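You operate a simulated robot arm through the tools that you are given. There is no shell and no other tool.

You run a simulated robot arm. Do the job below in one go: nothing can be reset, and whatever is moved stays where it is left.

JOB
Wipe the brown patch off the white shelf board and restock it.
Fine: lift the amber jar off, rub with the lilac cloth, lay it back, then stand jar and red tin on it. Leave the other stock; drop nothing. Set down upright: amber jar, red tin. What is to be rubbed or washed off counts as gone when no trace of it is left.

The check looks at the end state, three seconds after you hand in, the way a careful person would. Anything else that was tipped, shoved, dropped, spilled or broken makes it a failure. Flat cloth is picked up by pressing the open fingertips on it (5 to 10 N) and closing them slowly along it; thin cloth reads only 2 to 8 mm in the jaws.

ROBOT AND FRAMES
A 7-joint arm with a two-finger gripper, fixed in place. Base frame: the origin is on the floor under the middle of its stand, x ahead of it, y to its left, z up; the work surface is at about z = 780. Lengths are in mm, angles in rad, forces in N, time in s.
With the tool pointing down near the work surface it reaches from about 320 to 760 mm from the base axis. Its first joint turns from -2.897 to 2.897 rad. Payload 1.71 kg.
The TCP is the grasp point between the finger pads, 20 mm short of the fingertips. In the tool frame z runs along the fingers and y along their closing line. The gripper opens to 96 mm; its body begins 113 mm behind the TCP.
Orientation is told as [roll, pitch, yaw] about the base's x, y, z axes, in that order, counted from this pose: with the fingers straight down and closing along the base's y, the tool's x points along the base's -x, its y along +y and its z along -z.

CONTROLS
- The arm moves only by the tool step_arm. Its argument "series" is a list of rows, each an object of numbers (a shift or turn left out is 0, a gripper value left out holds the last): "wx", "wy", "wz": the turn, a rotation vector about the tool's x, y, z in units of 8 degrees (1.0 is 8 degrees); "x", "y", "z": the shift along the tool's x, y, z in units of 50 mm (1.0 is 50 mm); "gripper": the finger opening in cm, from 0 to 9.6. In form: [{"wx": .., "wy": .., "wz": .., "x": .., "y": .., "z": .., "gripper": ..}, ...]. A call has 1 to 20 rows; each row shifts and turns the commanded pose from where the row before left it, along the tool's axes as they then stand. A call with a number of a shift or a turn outside -1 to 1 is refused whole. A row lasts 0.2 s, in which the tool goes at most 50 mm and 0.15 rad; a call with a longer step from one row to the next is refused whole, and so is a gripper value outside its range. Where a pose cannot be reached the arm comes as near as it can. A force on the tool above 40 N (or 10 N above the force at the start of the call, whichever is more), or a blocked arm, ends the call early, and 0.2 s more pass. Each finger travels about 153 mm/s and halts on what it meets, pressing with about 33 N; the grip force reading is that of the motor and also rises with nothing between the fingers. The clock runs only during rows and for 0.2 s after the last one: add rows that do not move to give the fingers time. It gives the time, the measured TCP pose, the force on the tool (base axes), the opening and the grip force at its end, in the units of the frame above (readings bear some noise), with the torque about the TCP (base axes, N m) and any sound that the robot's microphone picked up, and new pictures: "pictures" is both (left out), scene, wrist or none.
- Cameras (640 x 400 px; columns grow to the right, rows downward): "scene" is fixed at [400.4, 499.5, 1525.3]; the picture's right is [-0.97, -0.23, 0.00], its down [-0.19, 0.82, -0.54] and it looks along [0.13, -0.53, -0.84] (base axes); focal length 290 px, centre (320, 200). "wrist" rides on the gripper at [66, 14, -145] in the tool frame; the picture's right is [-0.21, 0.98, 0.00], its down [-0.88, -0.18, -0.45] and it looks along [-0.44, -0.09, 0.90] (tool axes); focal length 275 px, centre (320, 200). There is no depth. A picture from a camera that has moved, and an enlarged one, comes with that camera's place and axes in the base frame and with its lens.
- move_column(by): moves the trunk up (or, below 0, down) by that many mm; the arm rides with it, the base frame stays. It gives what a move gives, with no picture.
- close_up(camera, box): a new picture of the part [left, top, right, bottom] of that camera's present view, enlarged. No time passes.
- hand_in(): hands the job in; it is judged then, once.

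Places have to be worked out from the pictures, the camera data and where the tool is seen. Open the gripper and draw the arm clear of the work before you hand the job in, unless the task says otherwise.

The tools are called after "Call:" as name(argument=value, ...) on one line, values as JSON. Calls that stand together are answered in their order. step_arm: Moves the arm, as the interface text tells. Its arguments: {"type":"object","properties":{"series":{"type":"array","items":{"type":"object","properties":{"wx":{"type":"number"},"wy":{"type":"number"},"wz":{"type":"number"},"x":{"type":"number"},"y":{"type":"number"},"z":{"type":"number"},"gripper":{"type":"number"}}}},"pictures":{"type":"string","enum":["both","scene","wrist","none"]}},"required":["series"]} The other tools are called the same way: move_column (by) moves the trunk up or down; close_up (camera, box) takes an enlarged picture of a part of a camera's view; hand_in () hands the job in.

At the start:

```text
time_s: 0.0
tcp_pos: [562.2, -146.1, 1062.1]
orientation: [0.001, 0.001, 0.001]
ft_force: [-0.3, -1.6, 0.3]
ft_torque: [0.01, -0.02, -0.03]
gripper_width: 96.0
finger_force: 0.0
trunk travel left (down, up): [-225.0, 161.0]
```

scene: 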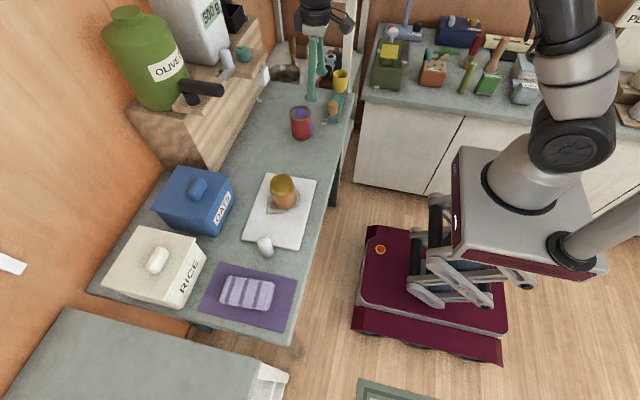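
wrist: 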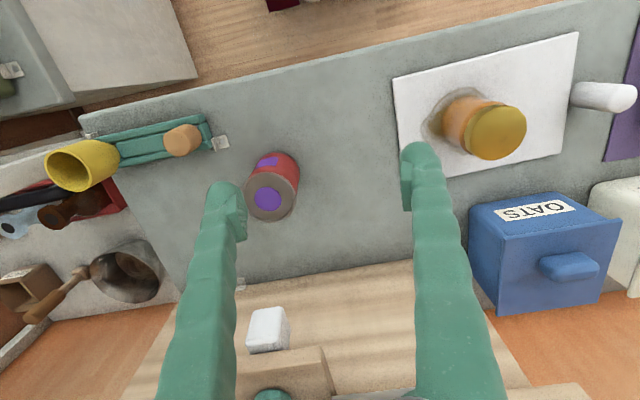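

The scene shows the jar on the white board with a brown stain around it, a lilac cloth folded on a purple mat, and the red tin further along. I'll look closer at each before moving.

Call:
close_up(camera="scene", box=[180, 160, 340, 340])

Call:
close_up(camera="scene", box=[240, 60, 380, 160])

Call:
close_up(camera="wrist", box=[380, 20, 640, 190])

```text
2.22 times, centred on (260, 250) of scene
camera zoom: at [400.4, 499.5, 1525.3], right [-0.97, -0.23, 0.0], down [-0.19, 0.82, -0.54], along [0.13, -0.53, -0.84], focal length 643 px, centre (453, 89)
```

zoom: 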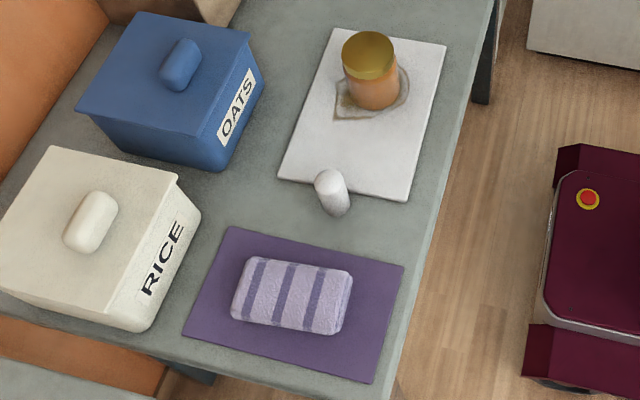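

```text
4.00 times, centred on (310, 110) of scene
camera zoom: at [400.4, 499.5, 1525.3], right [-0.97, -0.23, 0.0], down [-0.19, 0.82, -0.54], along [0.13, -0.53, -0.84], focal length 1158 px, centre (360, 560)
```

zoom: 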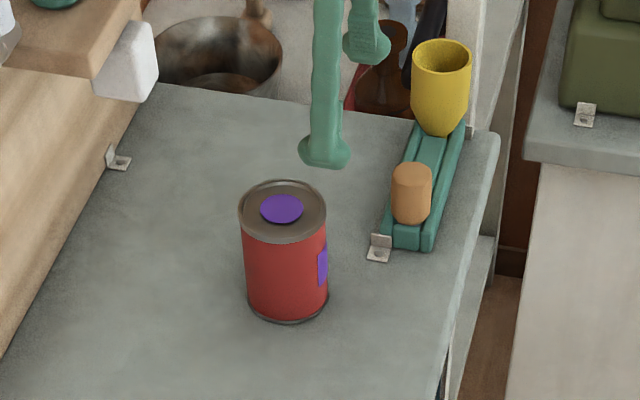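

```text
2.35 times, centred on (510, 105) of wrist
camera zoom: at [497.1, -131.5, 1206.8], right [0.21, 0.98, 0.0], down [0.88, -0.18, 0.44], along [0.43, -0.09, -0.9], focal length 648 px, centre (-127, 424)
```

zoom: 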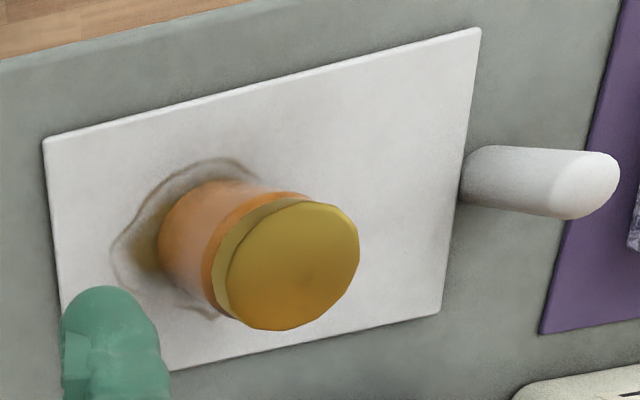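

The jar stands at about (616, 66) with a top near z 861 and a diameter near 65; the tin is at about (641, -228) with a top near z 881. I move above the jar at z≈960 to refine its position with the wrist camera.

Call:
step_arm(series=[{"x": -0.18, "y": 0.707, "z": 0.333, "gripper": 9.6}, {"x": -0.18, "y": 0.707, "z": 0.333}, {"x": -0.18, "y": 0.707, "z": 0.333}, {"x": -0.18, "y": 0.707, "z": 0.333}, {"x": -0.18, "y": 0.707, "z": 0.333}, {"x": -0.18, "y": 0.707, "z": 0.333}, {}], pictures="both")

```text
time_s: 1.6
tcp_pos: [599.2, 65.3, 968.8]
orientation: [0.0, -0.014, -0.001]
ft_force: [0.6, 0.9, -0.3]
ft_torque: [0.03, 0.01, 0.03]
gripper_width: 95.9
finger_force: 0.0
trunk travel left (down, up): [-225.0, 161.0]
camera wrist: at [532.7, 79.5, 1114.2], right [0.21, 0.98, 0.0], down [0.87, -0.18, 0.46], along [0.45, -0.09, -0.89], focal length 275 px, centre (320, 200)
```

scene: 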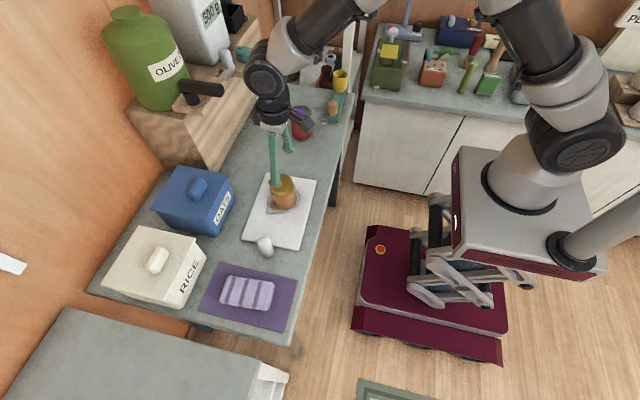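
wrist: 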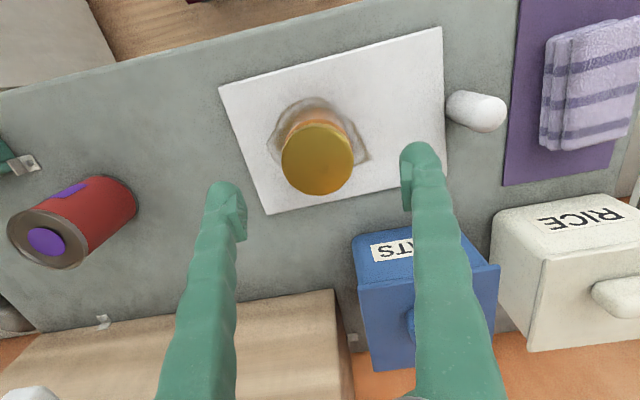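

The tool lags slightly behind the commanded pose (x 599 against 616). I let it settle for a moment and check the pose again.

Call:
step_arm(series=[{}, {}, {}], pictures="wrist")

Call:
close_up(camera="wrist", box=[200, 20, 520, 220])

```text
time_s: 2.4
tcp_pos: [600.6, 65.0, 969.0]
orientation: [0.002, -0.015, 0.0]
ft_force: [-0.7, -1.1, -0.1]
ft_torque: [0.01, 0.02, -0.03]
gripper_width: 95.9
finger_force: 0.1
trunk travel left (down, up): [-225.0, 161.0]
camera wrist: at [532.7, 79.5, 1114.4], right [0.21, 0.98, 0.0], down [0.87, -0.18, 0.46], along [0.45, -0.09, -0.89], focal length 275 px, centre (320, 200)
```

wrist: 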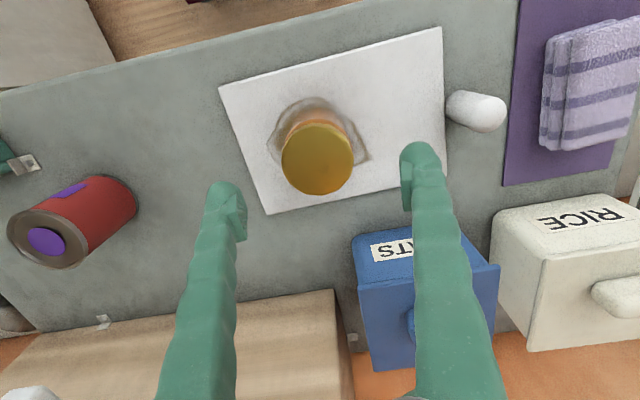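

```text
2.00 times, centred on (360, 120) of wrist
camera zoom: at [532.7, 79.5, 1114.4], right [0.21, 0.98, 0.0], down [0.87, -0.18, 0.46], along [0.45, -0.09, -0.89], focal length 551 px, centre (240, 360)
```

zoom: 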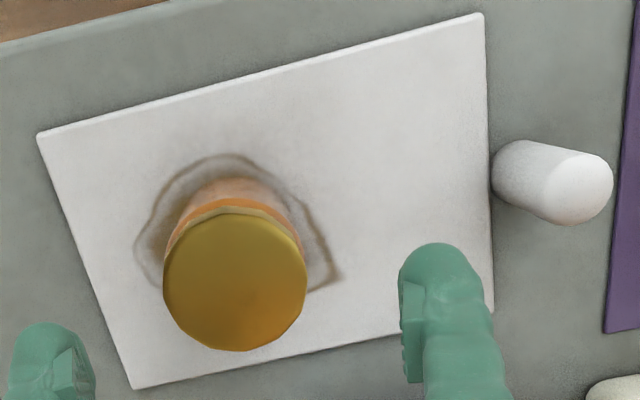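

The pose settled 16 mm short in x and 7 mm high, which suggests the reach limit at this height. I descend 55 mm, staying above the lid, to see whether it corrects.

Call:
step_arm(series=[{"z": 0.4}, {"z": 0.4}, {"z": 0.3}, {}, {}], pictures="wrist")

```text
time_s: 3.6
tcp_pos: [602.7, 66.0, 915.2]
orientation: [-0.001, -0.016, -0.001]
ft_force: [-0.3, 0.4, 0.3]
ft_torque: [0.01, 0.03, -0.02]
gripper_width: 96.1
finger_force: 0.0
trunk travel left (down, up): [-225.0, 161.0]
camera wrist: at [534.9, 80.7, 1059.8], right [0.21, 0.98, 0.0], down [0.87, -0.18, 0.46], along [0.45, -0.09, -0.89], focal length 275 px, centre (320, 200)
```

wrist: 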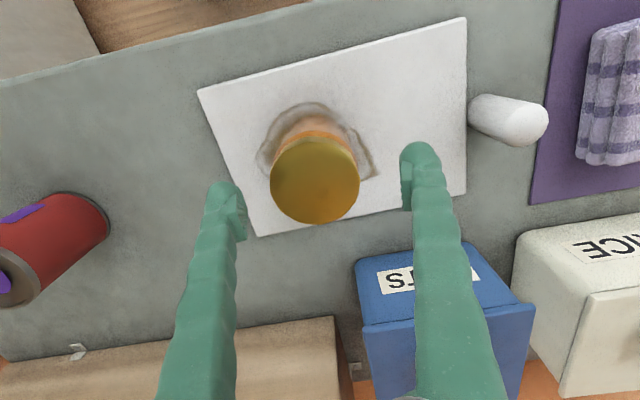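

The command restarts from the measured pose and the lid centre now reads about (617, 61). I shift +14 in x, -5 in y, straighten the pitch, then descend partway with pauses.

Call:
step_arm(series=[{"x": -0.29, "y": -0.1, "wy": 0.115}, {}, {}, {}], pictures="wrist")

```text
time_s: 4.6
tcp_pos: [618.5, 63.1, 915.5]
orientation: [-0.001, 0.001, 0.002]
ft_force: [-0.2, 1.0, -0.1]
ft_torque: [0.02, -0.01, 0.03]
gripper_width: 95.9
finger_force: 0.1
trunk travel left (down, up): [-225.0, 161.0]
camera wrist: at [552.1, 76.3, 1061.5], right [0.21, 0.98, 0.0], down [0.88, -0.18, 0.44], along [0.43, -0.09, -0.9], focal length 275 px, centre (320, 200)
```

wrist: 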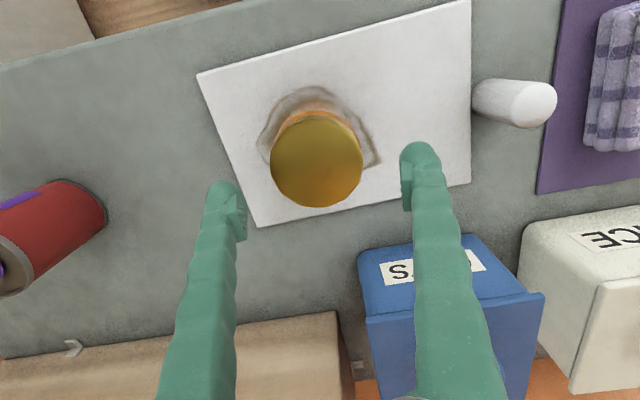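

The jar axis reads about (615, 61), and the TCP is at (618, 63), so it is well centred between the fingers. I descend to about z 818.

Call:
step_arm(series=[{"x": 0.05, "y": -0.03, "z": 0.39}, {"z": 0.39}, {"z": 0.39}, {"z": 0.39}, {"z": 0.37}, {}, {}], pictures="both")

```text
time_s: 6.2
tcp_pos: [615.3, 60.1, 819.8]
orientation: [0.001, -0.001, 0.003]
ft_force: [1.5, -0.2, 16.0]
ft_torque: [0.03, 0.08, 0.04]
gripper_width: 96.0
finger_force: 0.1
trunk travel left (down, up): [-225.0, 161.0]
camera wrist: at [548.6, 74.6, 965.2], right [0.21, 0.98, 0.0], down [0.88, -0.18, 0.45], along [0.44, -0.09, -0.9], focal length 275 px, centre (320, 200)
```

scene: 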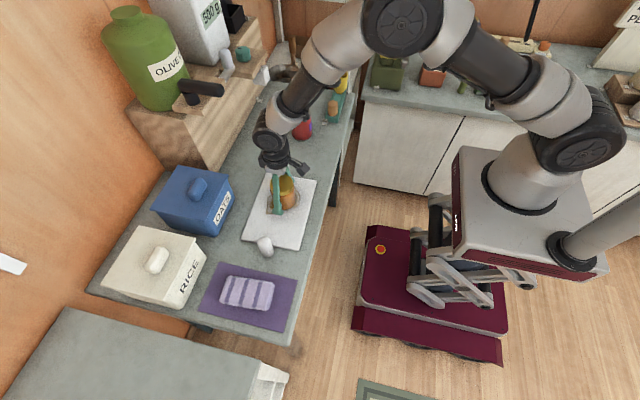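
wrist: 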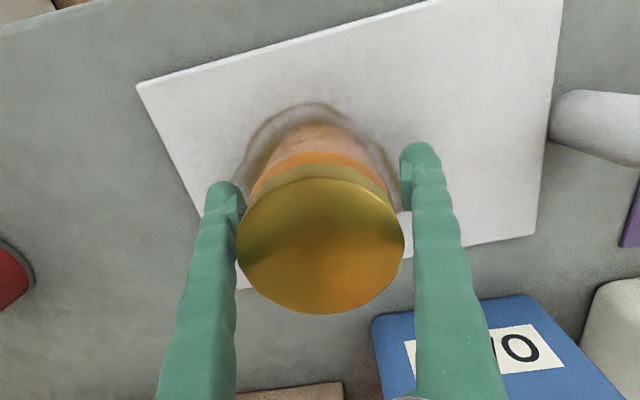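

A 16 N upward force shows the fingertips touching the board, so the board top is near z 800. I lift 6 mm and check that the force goes away before gripping.

Call:
step_arm(series=[{"z": -0.12}, {}], pictures="none")

Call:
close_up(camera="scene", box=[240, 140, 340, 260])

```text
time_s: 6.8
tcp_pos: [613.7, 60.3, 823.0]
orientation: [0.001, 0.004, 0.0]
ft_force: [0.7, -0.2, -3.7]
ft_torque: [0.01, -0.01, -0.01]
gripper_width: 96.3
finger_force: 0.0
trunk travel left (down, up): [-225.0, 161.0]
```

```text
3.33 times, centred on (290, 200) of scene
camera zoom: at [400.4, 499.5, 1525.3], right [-0.97, -0.23, 0.0], down [-0.19, 0.82, -0.54], along [0.13, -0.53, -0.84], focal length 965 px, centre (420, 200)
```

zoom: 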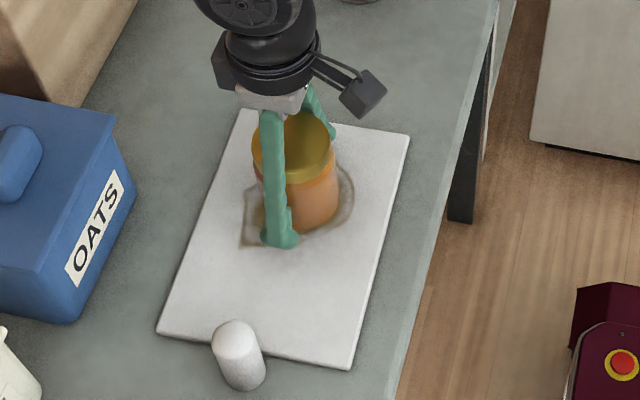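

The contact is gone and the jar sits centred between the fingers. I close slowly around the body.

Call:
step_arm(series=[{"z": -0.06, "gripper": 9.0}, {"gripper": 8.5}, {"gripper": 8.0}, {"gripper": 7.6}, {"gripper": 7.2}, {"gripper": 6.8}, {"gripper": 6.4}, {"gripper": 6.0}, {"gripper": 5.6}, {"gripper": 5.2}, {"gripper": 4.8}, {"gripper": 4.0}, {}], pictures="both")

```text
time_s: 9.6
tcp_pos: [613.5, 60.1, 827.1]
orientation: [-0.002, 0.001, 0.0]
ft_force: [-0.5, -0.1, -3.8]
ft_torque: [0.01, 0.0, 0.0]
gripper_width: 89.2
finger_force: 32.6
trunk travel left (down, up): [-225.0, 161.0]
camera wrist: at [549.5, 74.7, 973.3], right [0.21, 0.98, 0.0], down [0.88, -0.18, 0.44], along [0.43, -0.09, -0.9], focal length 275 px, centre (320, 200)
```

scene: 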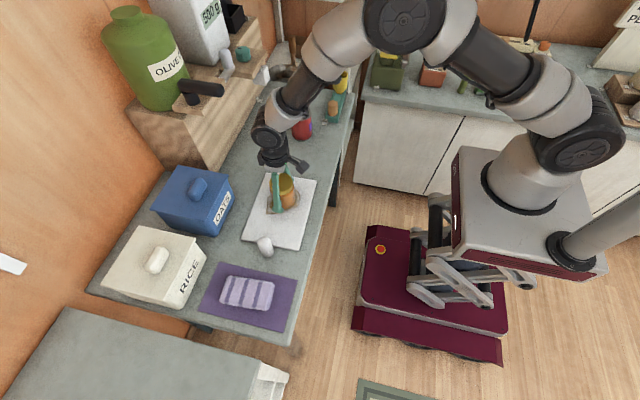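
wrist: 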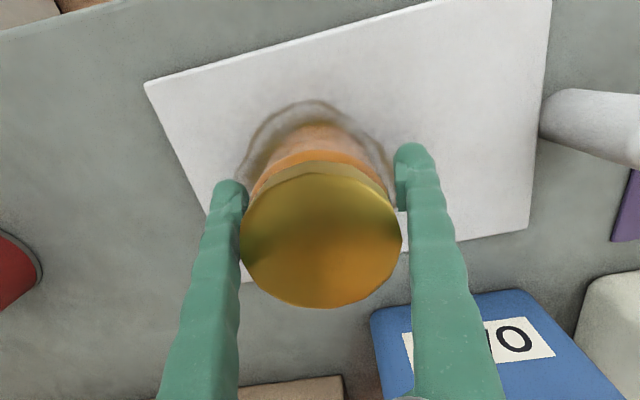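

The jaws stopped at 89 mm because these fingers flare: higher up the gap is much narrower, and the wide lid jams there. I reopen, rise so the lid lies level with the pads (TCP z≈862), and look again.

Call:
step_arm(series=[{"gripper": 9.6}, {}, {"z": -0.25}, {"z": -0.25}, {"z": -0.25}, {}, {}], pictures="both")

Call:
close_up(camera="scene", box=[250, 150, 320, 230])

Call:
close_up(camera="wrist", box=[180, 80, 460, 300])

```text
time_s: 11.2
tcp_pos: [614.2, 60.5, 865.8]
orientation: [0.0, 0.003, 0.0]
ft_force: [-0.6, 0.1, 1.0]
ft_torque: [0.0, 0.02, -0.01]
gripper_width: 95.9
finger_force: 0.0
trunk travel left (down, up): [-225.0, 161.0]
camera wrist: at [549.4, 75.2, 1012.0], right [0.21, 0.98, 0.0], down [0.88, -0.18, 0.44], along [0.43, -0.09, -0.9], focal length 275 px, centre (320, 200)
```

scene: 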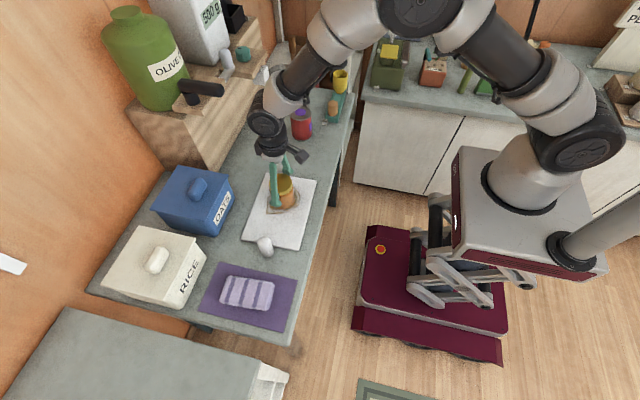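
wrist: 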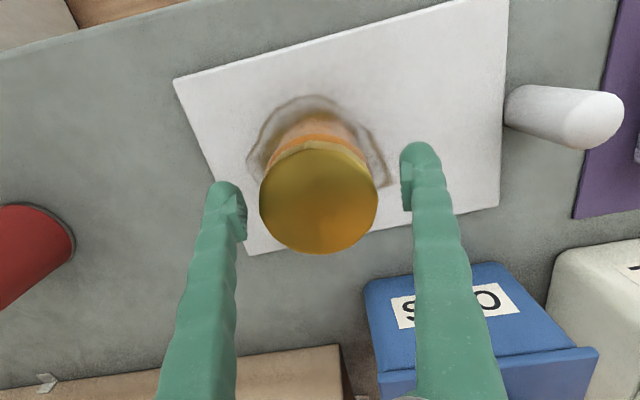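

```text
5.00 times, centred on (285, 190) of scene
camera zoom: at [400.4, 499.5, 1525.3], right [-0.97, -0.23, 0.0], down [-0.19, 0.82, -0.54], along [0.13, -0.53, -0.84], focal length 1447 px, centre (495, 250)
```

zoom: 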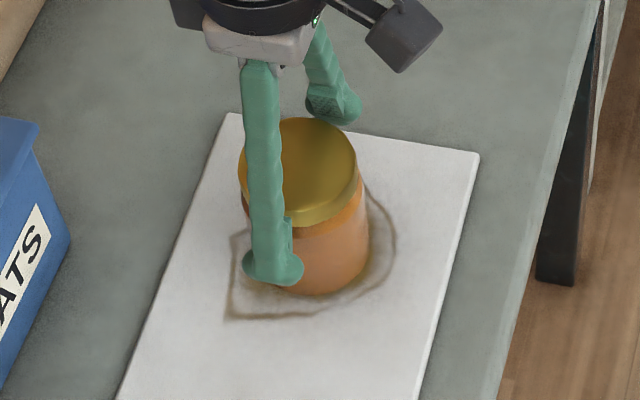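

```text
1.82 times, centred on (320, 190) of wrist
camera zoom: at [549.4, 75.2, 1012.0], right [0.21, 0.98, 0.0], down [0.88, -0.18, 0.44], along [0.43, -0.09, -0.9], focal length 500 px, centre (320, 218)
```

zoom: 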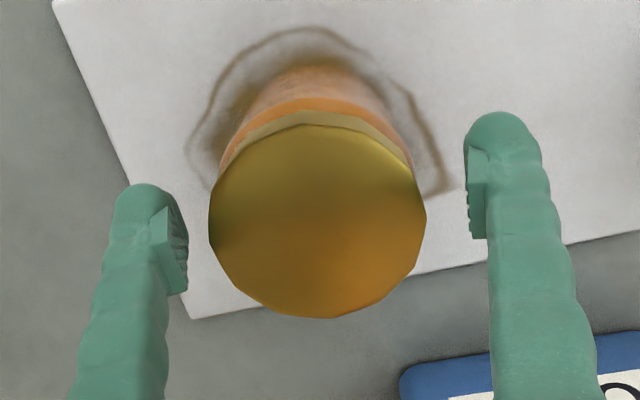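

The lid centre is at about (612, 62), and the pads now sit at lid level. I close slowly here.

Call:
step_arm(series=[{"z": 0.04, "gripper": 9.0}, {"gripper": 8.5}, {"gripper": 8.0}, {"gripper": 7.6}, {"gripper": 7.2}, {"gripper": 6.9}, {"gripper": 6.6}, {"gripper": 6.3}, {"gripper": 6.0}, {"gripper": 5.7}, {"gripper": 5.4}, {"gripper": 5.0}, {"gripper": 4.5}, {}], pictures="both")

```text
time_s: 14.2
tcp_pos: [614.5, 61.1, 865.9]
orientation: [0.0, 0.002, 0.0]
ft_force: [0.5, -1.7, 5.0]
ft_torque: [0.04, 0.01, 0.01]
gripper_width: 77.4
finger_force: 33.1
trunk travel left (down, up): [-225.0, 161.0]
camera wrist: at [549.1, 74.9, 1010.2], right [0.21, 0.98, 0.0], down [0.88, -0.18, 0.44], along [0.43, -0.09, -0.9], focal length 275 px, centre (320, 200)
```

scene: 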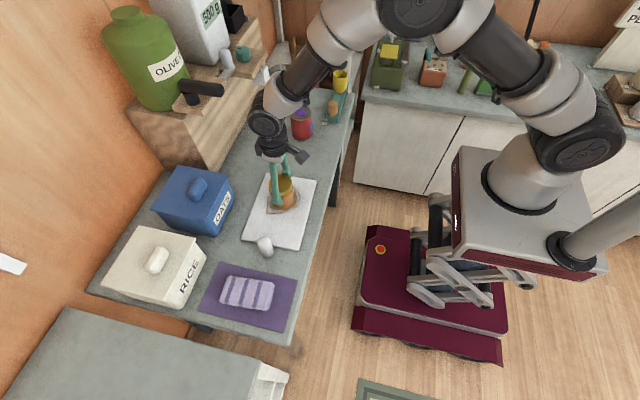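
wrist: 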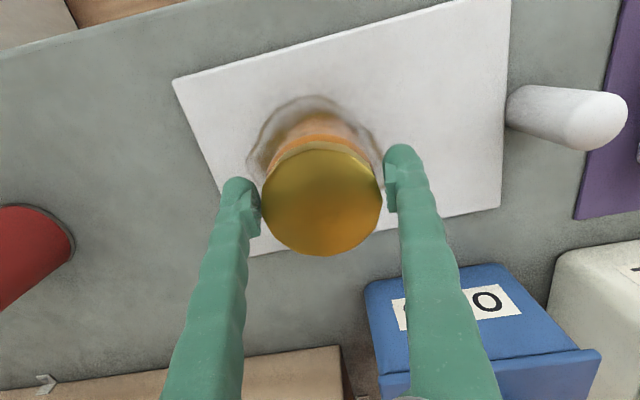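

The jaws hold the lid at a 77 mm reading, since the fingers splay at wide openings, and the force is steady. I try a small 10 mm lift to check that the jar comes with it.

Call:
step_arm(series=[{"z": -0.05, "gripper": 4.0}, {"z": -0.05}, {"z": -0.05}, {"z": -0.05}, {}, {}], pictures="both")

Call:
close_up(camera="scene", box=[250, 150, 320, 230])

```text
time_s: 15.6
tcp_pos: [614.5, 60.4, 873.9]
orientation: [0.0, 0.0, -0.001]
ft_force: [0.6, 1.1, 2.6]
ft_torque: [0.01, 0.01, 0.06]
gripper_width: 72.8
finger_force: 33.0
trunk travel left (down, up): [-225.0, 161.0]
camera wrist: at [549.5, 74.2, 1019.6], right [0.21, 0.98, 0.0], down [0.88, -0.18, 0.44], along [0.43, -0.09, -0.9], focal length 275 px, centre (320, 200)
```

scene: 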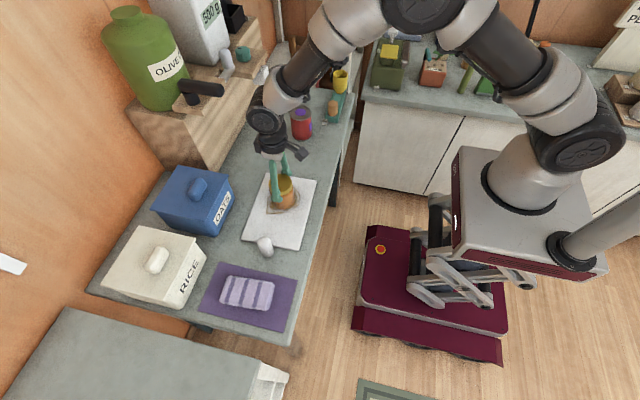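
wrist: 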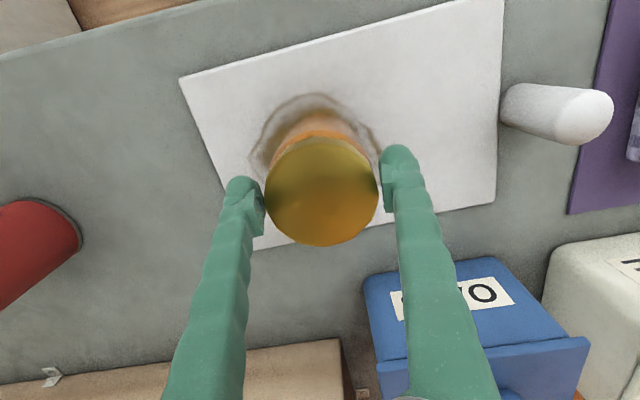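

```text
5.00 times, centred on (285, 190) of scene
camera zoom: at [400.4, 499.5, 1525.3], right [-0.97, -0.23, 0.0], down [-0.19, 0.82, -0.54], along [0.13, -0.53, -0.84], focal length 1447 px, centre (495, 250)
```

zoom: 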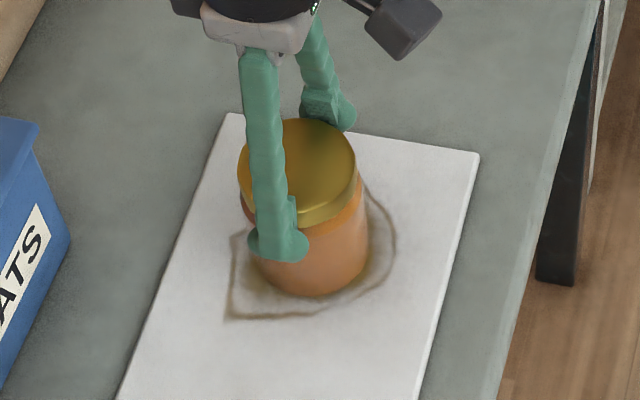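

The fingers slid up the lid instead of lifting it: the contact was on the sloped shoulder above the pads. I open a little, rise about 10 mm more so the lid side is on the flat pads, and close again.

Call:
step_arm(series=[{"gripper": 8.6}, {}, {"z": -0.1}, {"z": -0.1}, {}, {"gripper": 8.0}, {"gripper": 7.6}, {"gripper": 7.3}, {"gripper": 7.0}, {"gripper": 6.7}, {"gripper": 6.4}, {"gripper": 6.1}, {"gripper": 5.8}, {"gripper": 5.4}, {"gripper": 5.0}, {}], pictures="both")

Call:
close_up(camera="scene", box=[250, 150, 320, 230])

Call:
close_up(camera="wrist", box=[180, 80, 460, 300])

```text
time_s: 19.0
tcp_pos: [614.1, 61.0, 883.6]
orientation: [0.0, 0.003, 0.0]
ft_force: [-0.4, -0.4, 1.7]
ft_torque: [-0.04, 0.02, 0.02]
gripper_width: 69.1
finger_force: 33.3
trunk travel left (down, up): [-225.0, 161.0]
camera wrist: at [549.4, 74.6, 1029.4], right [0.21, 0.98, 0.0], down [0.88, -0.18, 0.44], along [0.43, -0.09, -0.9], focal length 275 px, centre (320, 200)
```

scene: 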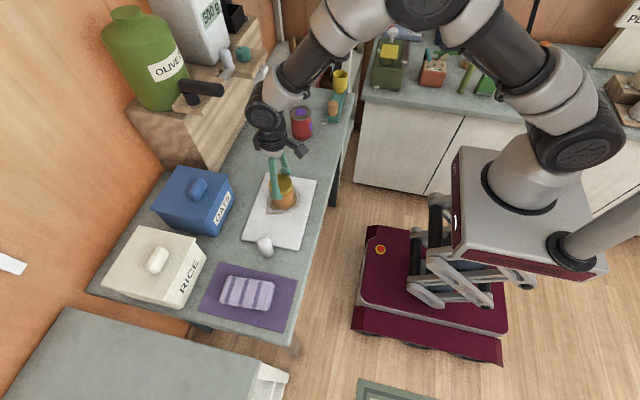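
wrist: 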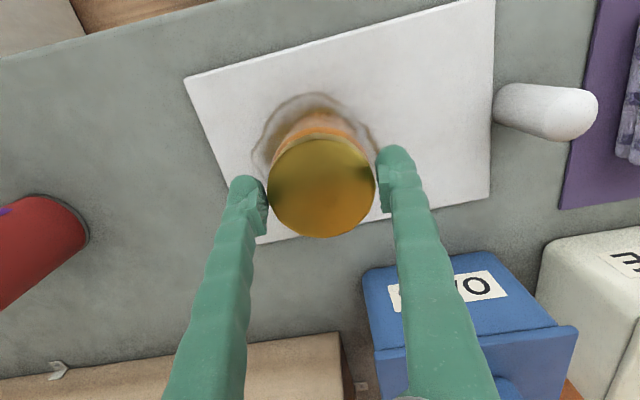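

```text
5.00 times, centred on (285, 190) of scene
camera zoom: at [400.4, 499.5, 1525.3], right [-0.97, -0.23, 0.0], down [-0.19, 0.82, -0.54], along [0.13, -0.53, -0.84], focal length 1447 px, centre (495, 250)
```

zoom: 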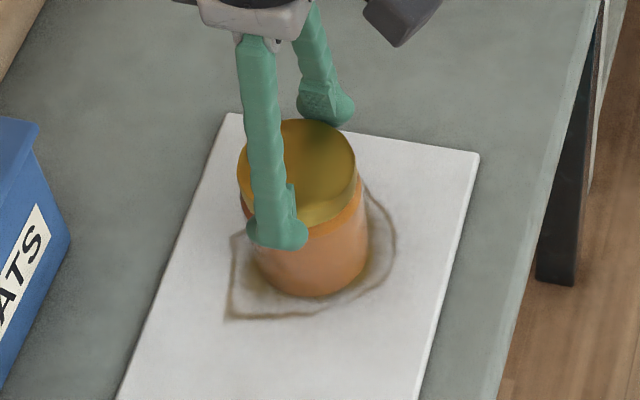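

```text
1.82 times, centred on (320, 190) of wrist
camera zoom: at [549.4, 74.6, 1029.4], right [0.21, 0.98, 0.0], down [0.88, -0.18, 0.44], along [0.43, -0.09, -0.9], focal length 500 px, centre (320, 218)
```

zoom: 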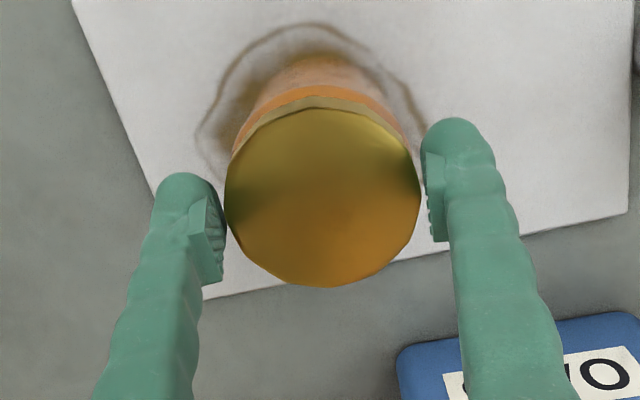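

Now the reading is 69 mm with the flat pads on the lid side. I try a slow lift of 8 mm again.

Call:
step_arm(series=[{"gripper": 3.0}, {"z": -0.04}, {"z": -0.04}, {"z": -0.04}, {"z": -0.04}, {}], pictures="wrist")

Call:
close_up(camera="scene", box=[250, 150, 320, 230])

```text
time_s: 20.4
tcp_pos: [614.5, 60.4, 890.7]
orientation: [-0.001, 0.002, 0.0]
ft_force: [-0.5, -0.1, -3.0]
ft_torque: [0.01, 0.01, 0.02]
gripper_width: 69.2
finger_force: 32.8
trunk travel left (down, up): [-225.0, 161.0]
camera wrist: at [549.9, 74.5, 1037.2], right [0.21, 0.98, 0.0], down [0.88, -0.18, 0.44], along [0.43, -0.09, -0.9], focal length 275 px, centre (320, 200)
```

wrist: 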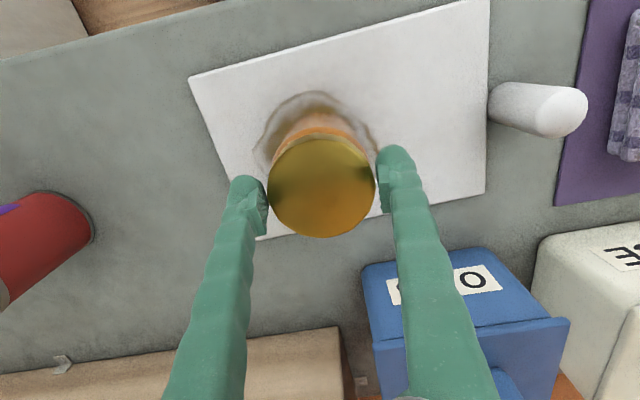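

```text
5.00 times, centred on (285, 190) of scene
camera zoom: at [400.4, 499.5, 1525.3], right [-0.97, -0.23, 0.0], down [-0.19, 0.82, -0.54], along [0.13, -0.53, -0.84], focal length 1447 px, centre (495, 250)
```

zoom: 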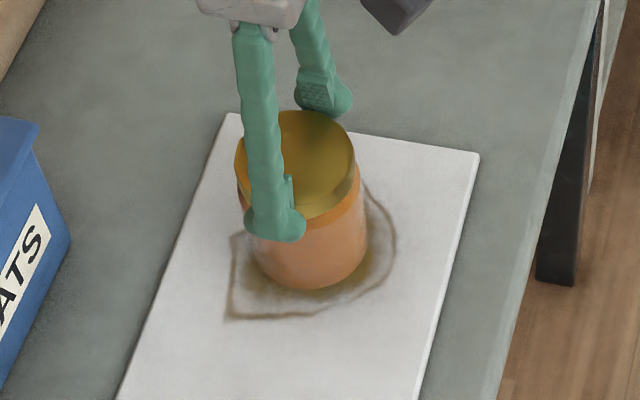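

The jar now rises with the gripper (about 3 N of weight). I raise it a bit more and carry it toward the empty counter between the board and the tin, about (605, -112).

Call:
step_arm(series=[{"z": -0.2}, {"z": -0.2}, {"z": -0.1}, {"y": -0.3, "x": 0.02}, {"y": -0.5, "x": 0.03}, {"y": -0.5, "x": 0.03}, {"y": -0.5, "x": 0.03}, {"y": -0.5, "x": 0.03}, {"y": -0.5, "x": 0.03}, {"y": -0.4, "x": 0.02}, {"y": -0.25}, {}, {}], pictures="both")

```text
time_s: 23.2
tcp_pos: [604.5, -111.2, 916.2]
orientation: [-0.001, -0.001, -0.002]
ft_force: [-0.3, 0.0, -3.7]
ft_torque: [0.02, 0.01, 0.03]
gripper_width: 69.2
finger_force: 32.7
trunk travel left (down, up): [-225.0, 161.0]
camera wrist: at [540.2, -96.9, 1062.1], right [0.21, 0.98, 0.0], down [0.88, -0.18, 0.44], along [0.43, -0.09, -0.9], focal length 275 px, centre (320, 200)
```

scene: 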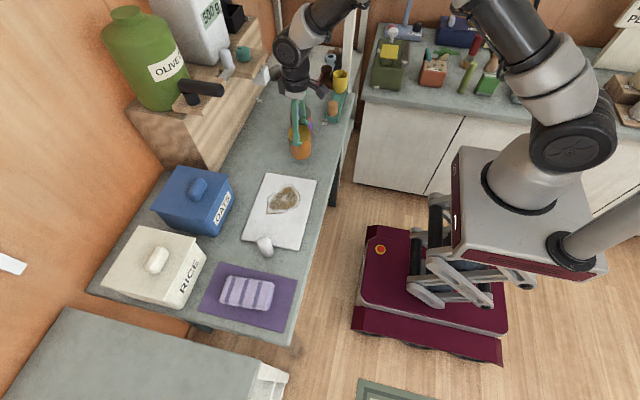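
wrist: 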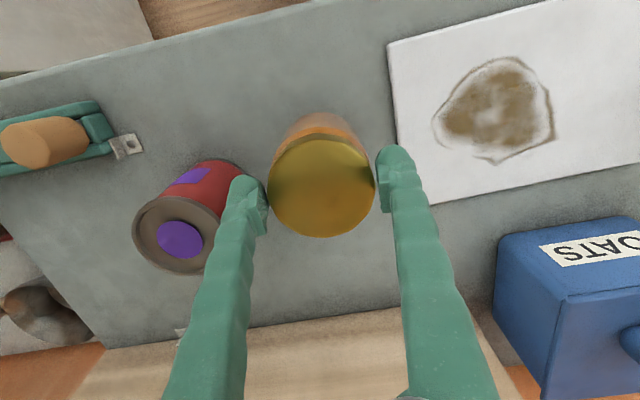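

The jar is held steady above bare counter, and the stain is now fully visible. I shift 10 mm away from the tin and lower toward the counter, slowly near the end.

Call:
step_arm(series=[{"y": 0.2}, {"z": 0.25}, {"z": 0.25}, {"z": 0.25}, {"z": 0.15}, {"z": 0.06}, {}, {}], pictures="none")

```text
time_s: 24.7
tcp_pos: [594.5, -103.1, 881.6]
orientation: [-0.001, -0.019, 0.001]
ft_force: [-1.3, -0.6, -3.0]
ft_torque: [0.02, 0.0, 0.0]
gripper_width: 69.2
finger_force: 33.6
trunk travel left (down, up): [-225.0, 161.0]
stopped in row 7: the force on the tool passed its limit at 41 N (the readings are from after the stop); the commanded pose is now the measured one
```

The force limit tripped at z≈882, earlier than expected, so I look at the pictures before doing anything else.

Call:
step_arm(series=[{}], pictures="both")

Call:
close_up(camera="scene", box=[260, 70, 360, 180])

```text
time_s: 25.1
tcp_pos: [595.1, -103.4, 880.9]
orientation: [-0.002, -0.022, 0.001]
ft_force: [0.2, 0.1, -3.6]
ft_torque: [0.02, 0.01, 0.0]
gripper_width: 69.2
finger_force: 33.2
trunk travel left (down, up): [-225.0, 161.0]
camera wrist: at [526.5, -89.1, 1026.0], right [0.21, 0.98, 0.0], down [0.87, -0.18, 0.46], along [0.45, -0.09, -0.89], focal length 275 px, centre (320, 200)
```

scene: 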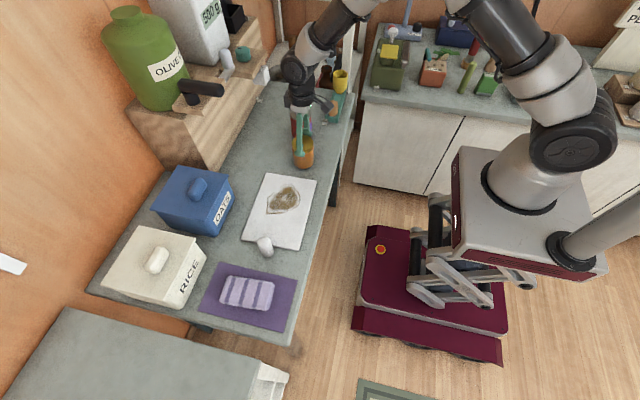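
wrist: 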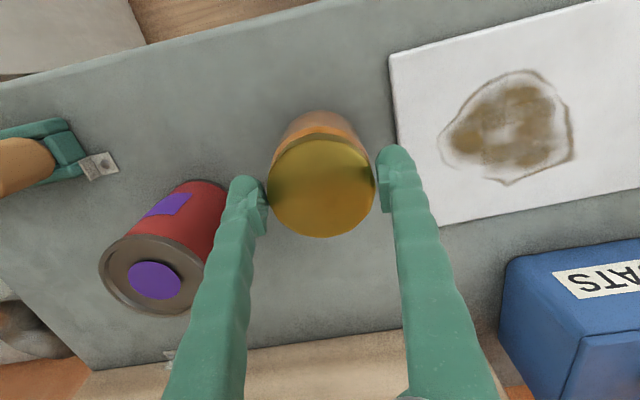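

```text
3.64 times, centred on (310, 125) of scene
camera zoom: at [400.4, 499.5, 1525.3], right [-0.97, -0.23, 0.0], down [-0.19, 0.82, -0.54], along [0.13, -0.53, -0.84], focal length 1053 px, centre (356, 473)
```

zoom: 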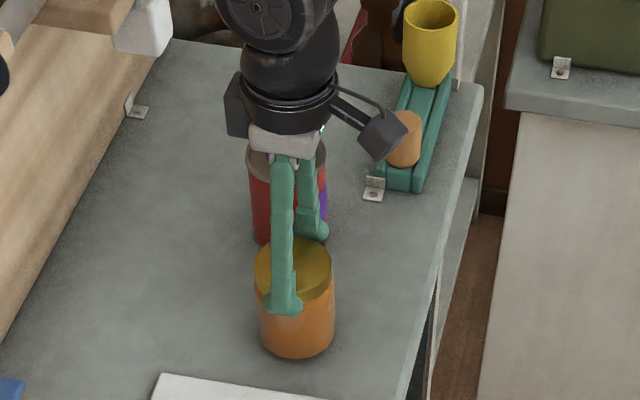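

The board must be thin: the earlier "board contact" was really the lid wedging the flared fingers, so the jar base is about 98 mm below the TCP and it just met the counter. I rise 4 mm, straighten the pitch, then ease down gently.

Call:
step_arm(series=[{"z": -0.08}, {"wy": 0.158}, {}, {}], pictures="none")

```text
time_s: 26.1
tcp_pos: [596.1, -103.1, 885.1]
orientation: [-0.001, 0.002, 0.001]
ft_force: [-0.5, 0.3, -3.1]
ft_torque: [0.01, 0.04, -0.01]
gripper_width: 69.1
finger_force: 33.0
trunk travel left (down, up): [-225.0, 161.0]
```

Pitch is straight again and the jar hangs free. I lower it in small steps to feel for the counter.

Call:
step_arm(series=[{"z": 0.04}, {"z": 0.03}, {"z": 0.03}, {}, {}], pictures="none")

```text
time_s: 27.3
tcp_pos: [595.1, -102.8, 881.9]
orientation: [0.0, 0.001, 0.001]
ft_force: [0.9, 0.1, -3.5]
ft_torque: [-0.04, 0.0, -0.01]
gripper_width: 69.1
finger_force: 32.8
trunk travel left (down, up): [-225.0, 161.0]
```

Still hanging free at z≈881. I continue down in 2 mm steps.

Call:
step_arm(series=[{"z": 0.04}, {"z": 0.03}, {}, {}], pictures="none")

Call:
step_arm(series=[{"z": 0.03}, {"z": 0.02}, {}, {}], pictures="none")

```text
time_s: 28.3
tcp_pos: [595.0, -103.1, 877.3]
orientation: [-0.002, 0.001, 0.0]
ft_force: [0.3, -0.4, -3.3]
ft_torque: [0.01, 0.01, 0.04]
gripper_width: 69.2
finger_force: 32.5
trunk travel left (down, up): [-225.0, 161.0]
```

```text
time_s: 29.3
tcp_pos: [595.6, -103.8, 875.5]
orientation: [0.0, -0.001, 0.0]
ft_force: [-0.2, 0.0, 6.1]
ft_torque: [0.08, -0.22, 0.05]
gripper_width: 69.2
finger_force: 34.1
trunk travel left (down, up): [-225.0, 161.0]
```

The jar has touched down (contact ≈9 N at z≈875.5). I ease off about 1 mm, open slowly and withdraw upward.

Call:
step_arm(series=[{"z": -0.02}, {"gripper": 7.0}, {"gripper": 7.2}, {"gripper": 7.6}, {"gripper": 8.2}, {"gripper": 9.0}, {"z": -0.1}, {"z": -0.3}, {"z": -0.5}, {"z": -0.5}, {}], pictures="both")

Call:
close_up(camera="scene", box=[240, 70, 360, 230])

```text
time_s: 31.7
tcp_pos: [594.1, -102.0, 945.2]
orientation: [-0.001, 0.0, -0.001]
ft_force: [0.0, 0.0, -0.5]
ft_torque: [0.0, -0.02, -0.03]
gripper_width: 89.9
finger_force: 0.0
trunk travel left (down, up): [-225.0, 161.0]
camera wrist: at [530.2, -87.8, 1090.6], right [0.21, 0.98, 0.0], down [0.88, -0.18, 0.44], along [0.43, -0.09, -0.9], focal length 275 px, centre (320, 200)
```

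scene: 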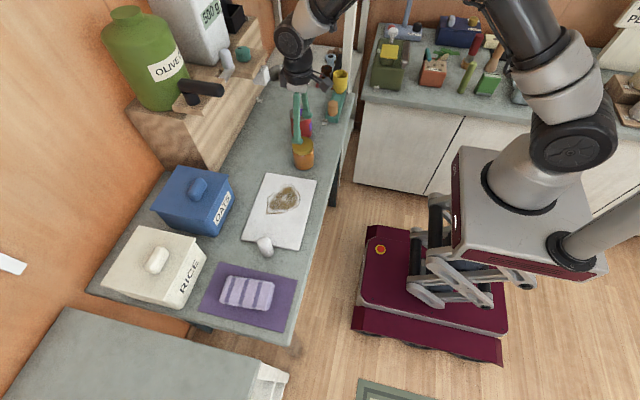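
wrist: 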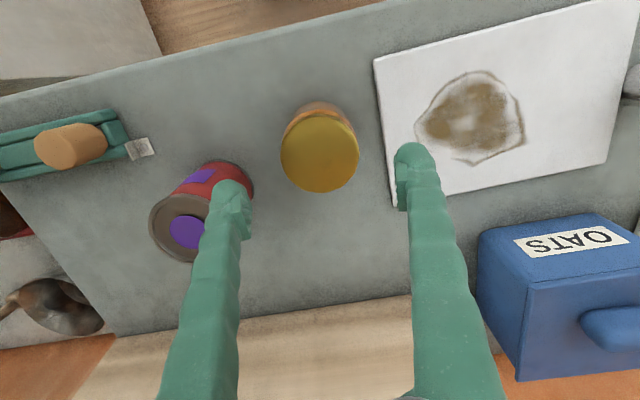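

```text
2.50 times, centred on (300, 150) of scene
camera zoom: at [400.4, 499.5, 1525.3], right [-0.97, -0.23, 0.0], down [-0.19, 0.82, -0.54], along [0.13, -0.53, -0.84], focal length 724 px, centre (370, 325)
```

zoom: 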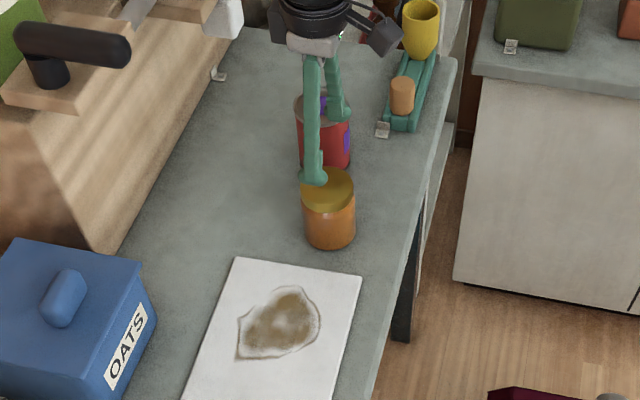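

The jar stands upright at about (595, -103). The stain spans roughly x 565–672, y 0–120. Next I move high across to view the cloth near (624, 349).

Call:
step_arm(series=[{"y": 0.4, "gripper": 9.0}, {"y": 0.7}, {"y": 0.8}, {"y": 0.8}, {"y": 0.8}, {"y": 0.8}, {"y": 0.8}, {"y": 0.8}, {"y": 0.8}, {"y": 0.7}, {"y": 0.6}, {}, {}], pictures="both")

```text
time_s: 34.5
tcp_pos: [593.8, 295.6, 946.0]
orientation: [-0.002, 0.002, 0.001]
ft_force: [-0.9, -0.4, 1.0]
ft_torque: [0.02, 0.01, 0.0]
gripper_width: 90.0
finger_force: 0.0
trunk travel left (down, up): [-225.0, 161.0]
camera wrist: at [528.7, 310.0, 1090.9], right [0.21, 0.98, 0.0], down [0.88, -0.18, 0.44], along [0.43, -0.09, -0.9], focal length 275 px, centre (320, 200)
```

scene: 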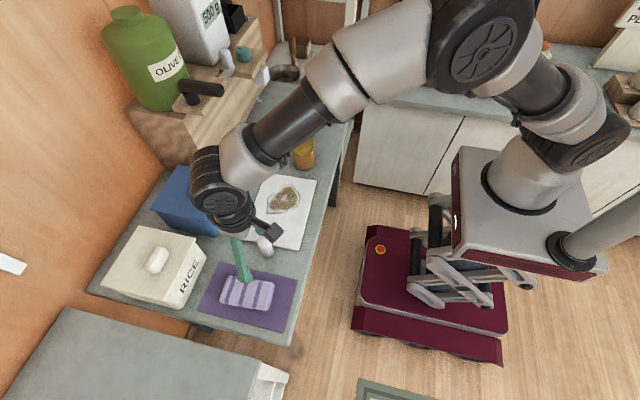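
wrist: 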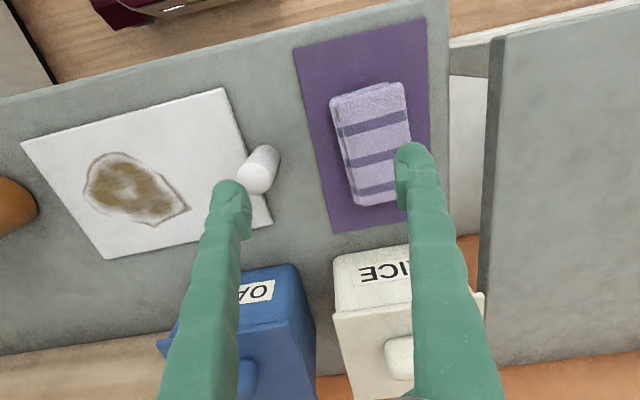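

The cloth is visible as a thick folded pad on the mat. I zoom in to measure it.

Call:
close_up(camera="wrist", box=[270, 20, 470, 240])

Call:
close_up(camera="scene", box=[190, 240, 310, 350])

```text
1.82 times, centred on (370, 130) of wrist
camera zoom: at [528.7, 310.0, 1090.9], right [0.21, 0.98, 0.0], down [0.88, -0.18, 0.44], along [0.43, -0.09, -0.9], focal length 500 px, centre (229, 327)
```

zoom: 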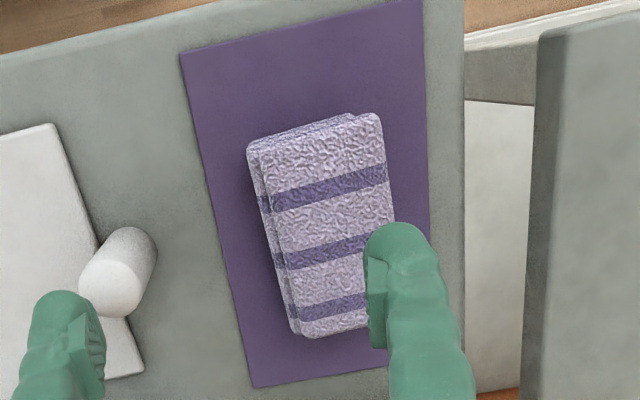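

```text
3.64 times, centred on (250, 295) of scene
camera zoom: at [400.4, 499.5, 1525.3], right [-0.97, -0.23, 0.0], down [-0.19, 0.82, -0.54], along [0.13, -0.53, -0.84], focal length 1053 px, centre (574, -146)
```

zoom: 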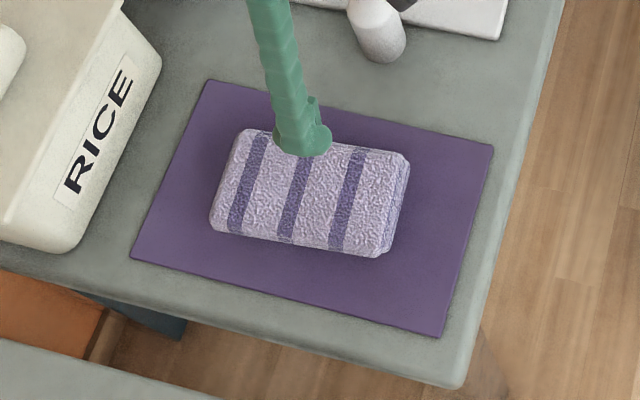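

The cloth pad spans about x 563–681, y 320–388, centred near (622, 354) on a mat of x 514–732, y 286–415. I move over its centre with the jaws at 5 cm and come down to just above it.

Call:
step_arm(series=[{"x": -0.14, "y": 0.29, "z": 0.2, "gripper": 7.0}, {"x": -0.14, "y": 0.29, "z": 0.3, "gripper": 5.0}, {"x": -0.14, "y": 0.29, "z": 0.4}, {"x": -0.14, "y": 0.29, "z": 0.4}, {"z": 0.4}, {"z": 0.3}, {}, {}], pictures="both")

Call:
close_up(camera="scene", box=[190, 240, 310, 350])

```text
time_s: 36.3
tcp_pos: [624.4, 354.4, 845.3]
orientation: [0.0, 0.002, 0.0]
ft_force: [-1.1, -0.6, 0.6]
ft_torque: [0.02, -0.02, -0.03]
gripper_width: 50.1
finger_force: 0.1
trunk travel left (down, up): [-225.0, 161.0]
camera wrist: at [558.5, 368.5, 991.0], right [0.21, 0.98, 0.0], down [0.88, -0.18, 0.44], along [0.43, -0.09, -0.9], focal length 275 px, centre (320, 200)
```

scene: 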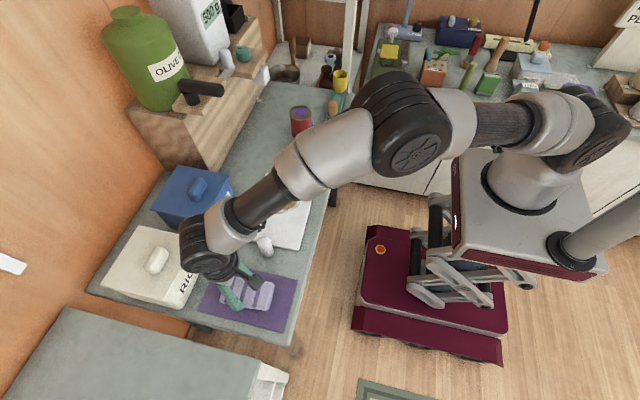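
wrist: 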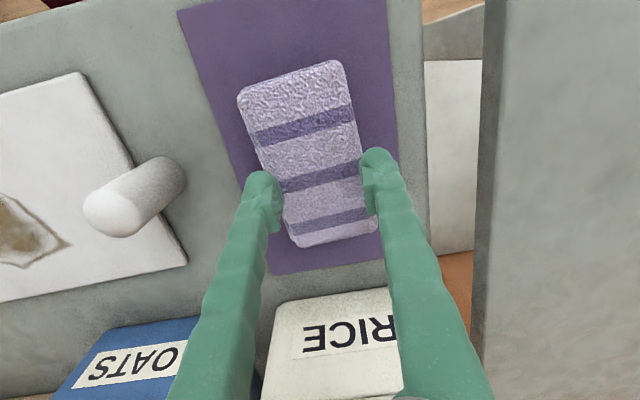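

```text
3.64 times, centred on (250, 295) of scene
camera zoom: at [400.4, 499.5, 1525.3], right [-0.97, -0.23, 0.0], down [-0.19, 0.82, -0.54], along [0.13, -0.53, -0.84], focal length 1053 px, centre (574, -146)
```

zoom: 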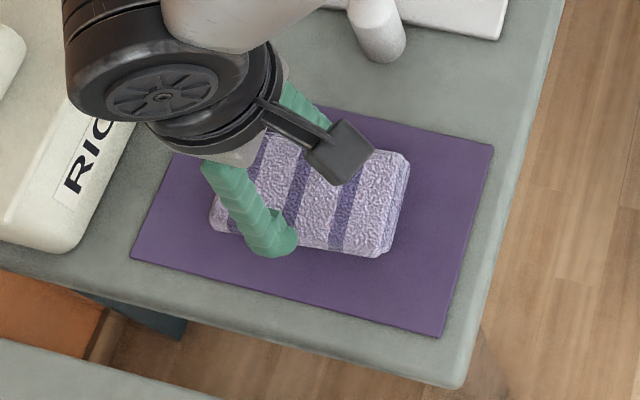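

The fingers are centred over the cloth. I narrow to 4 cm so both tips are on the pad and step down to find contact.

Call:
step_arm(series=[{"gripper": 4.0}, {"z": 0.15}, {"z": 0.1}, {}, {}], pictures="none")

Call:
step_arm(series=[{"z": 0.04}, {"z": 0.04}, {}], pictures="none")

```text
time_s: 37.1
tcp_pos: [611.9, 356.8, 848.1]
orientation: [0.001, -0.018, 0.002]
ft_force: [0.1, 0.1, -0.8]
ft_torque: [0.0, -0.03, 0.0]
gripper_width: 40.2
finger_force: 0.1
trunk travel left (down, up): [-225.0, 161.0]
stopped in row 4: the force on the tool passed its limit at 45 N (the readings are from after the stop); the commanded pose is now the measured one
```

```text
time_s: 37.9
tcp_pos: [613.1, 357.0, 843.8]
orientation: [0.0, -0.017, 0.001]
ft_force: [0.4, -0.1, 1.1]
ft_torque: [0.0, 0.02, 0.01]
gripper_width: 39.9
finger_force: 0.1
trunk travel left (down, up): [-225.0, 161.0]
```

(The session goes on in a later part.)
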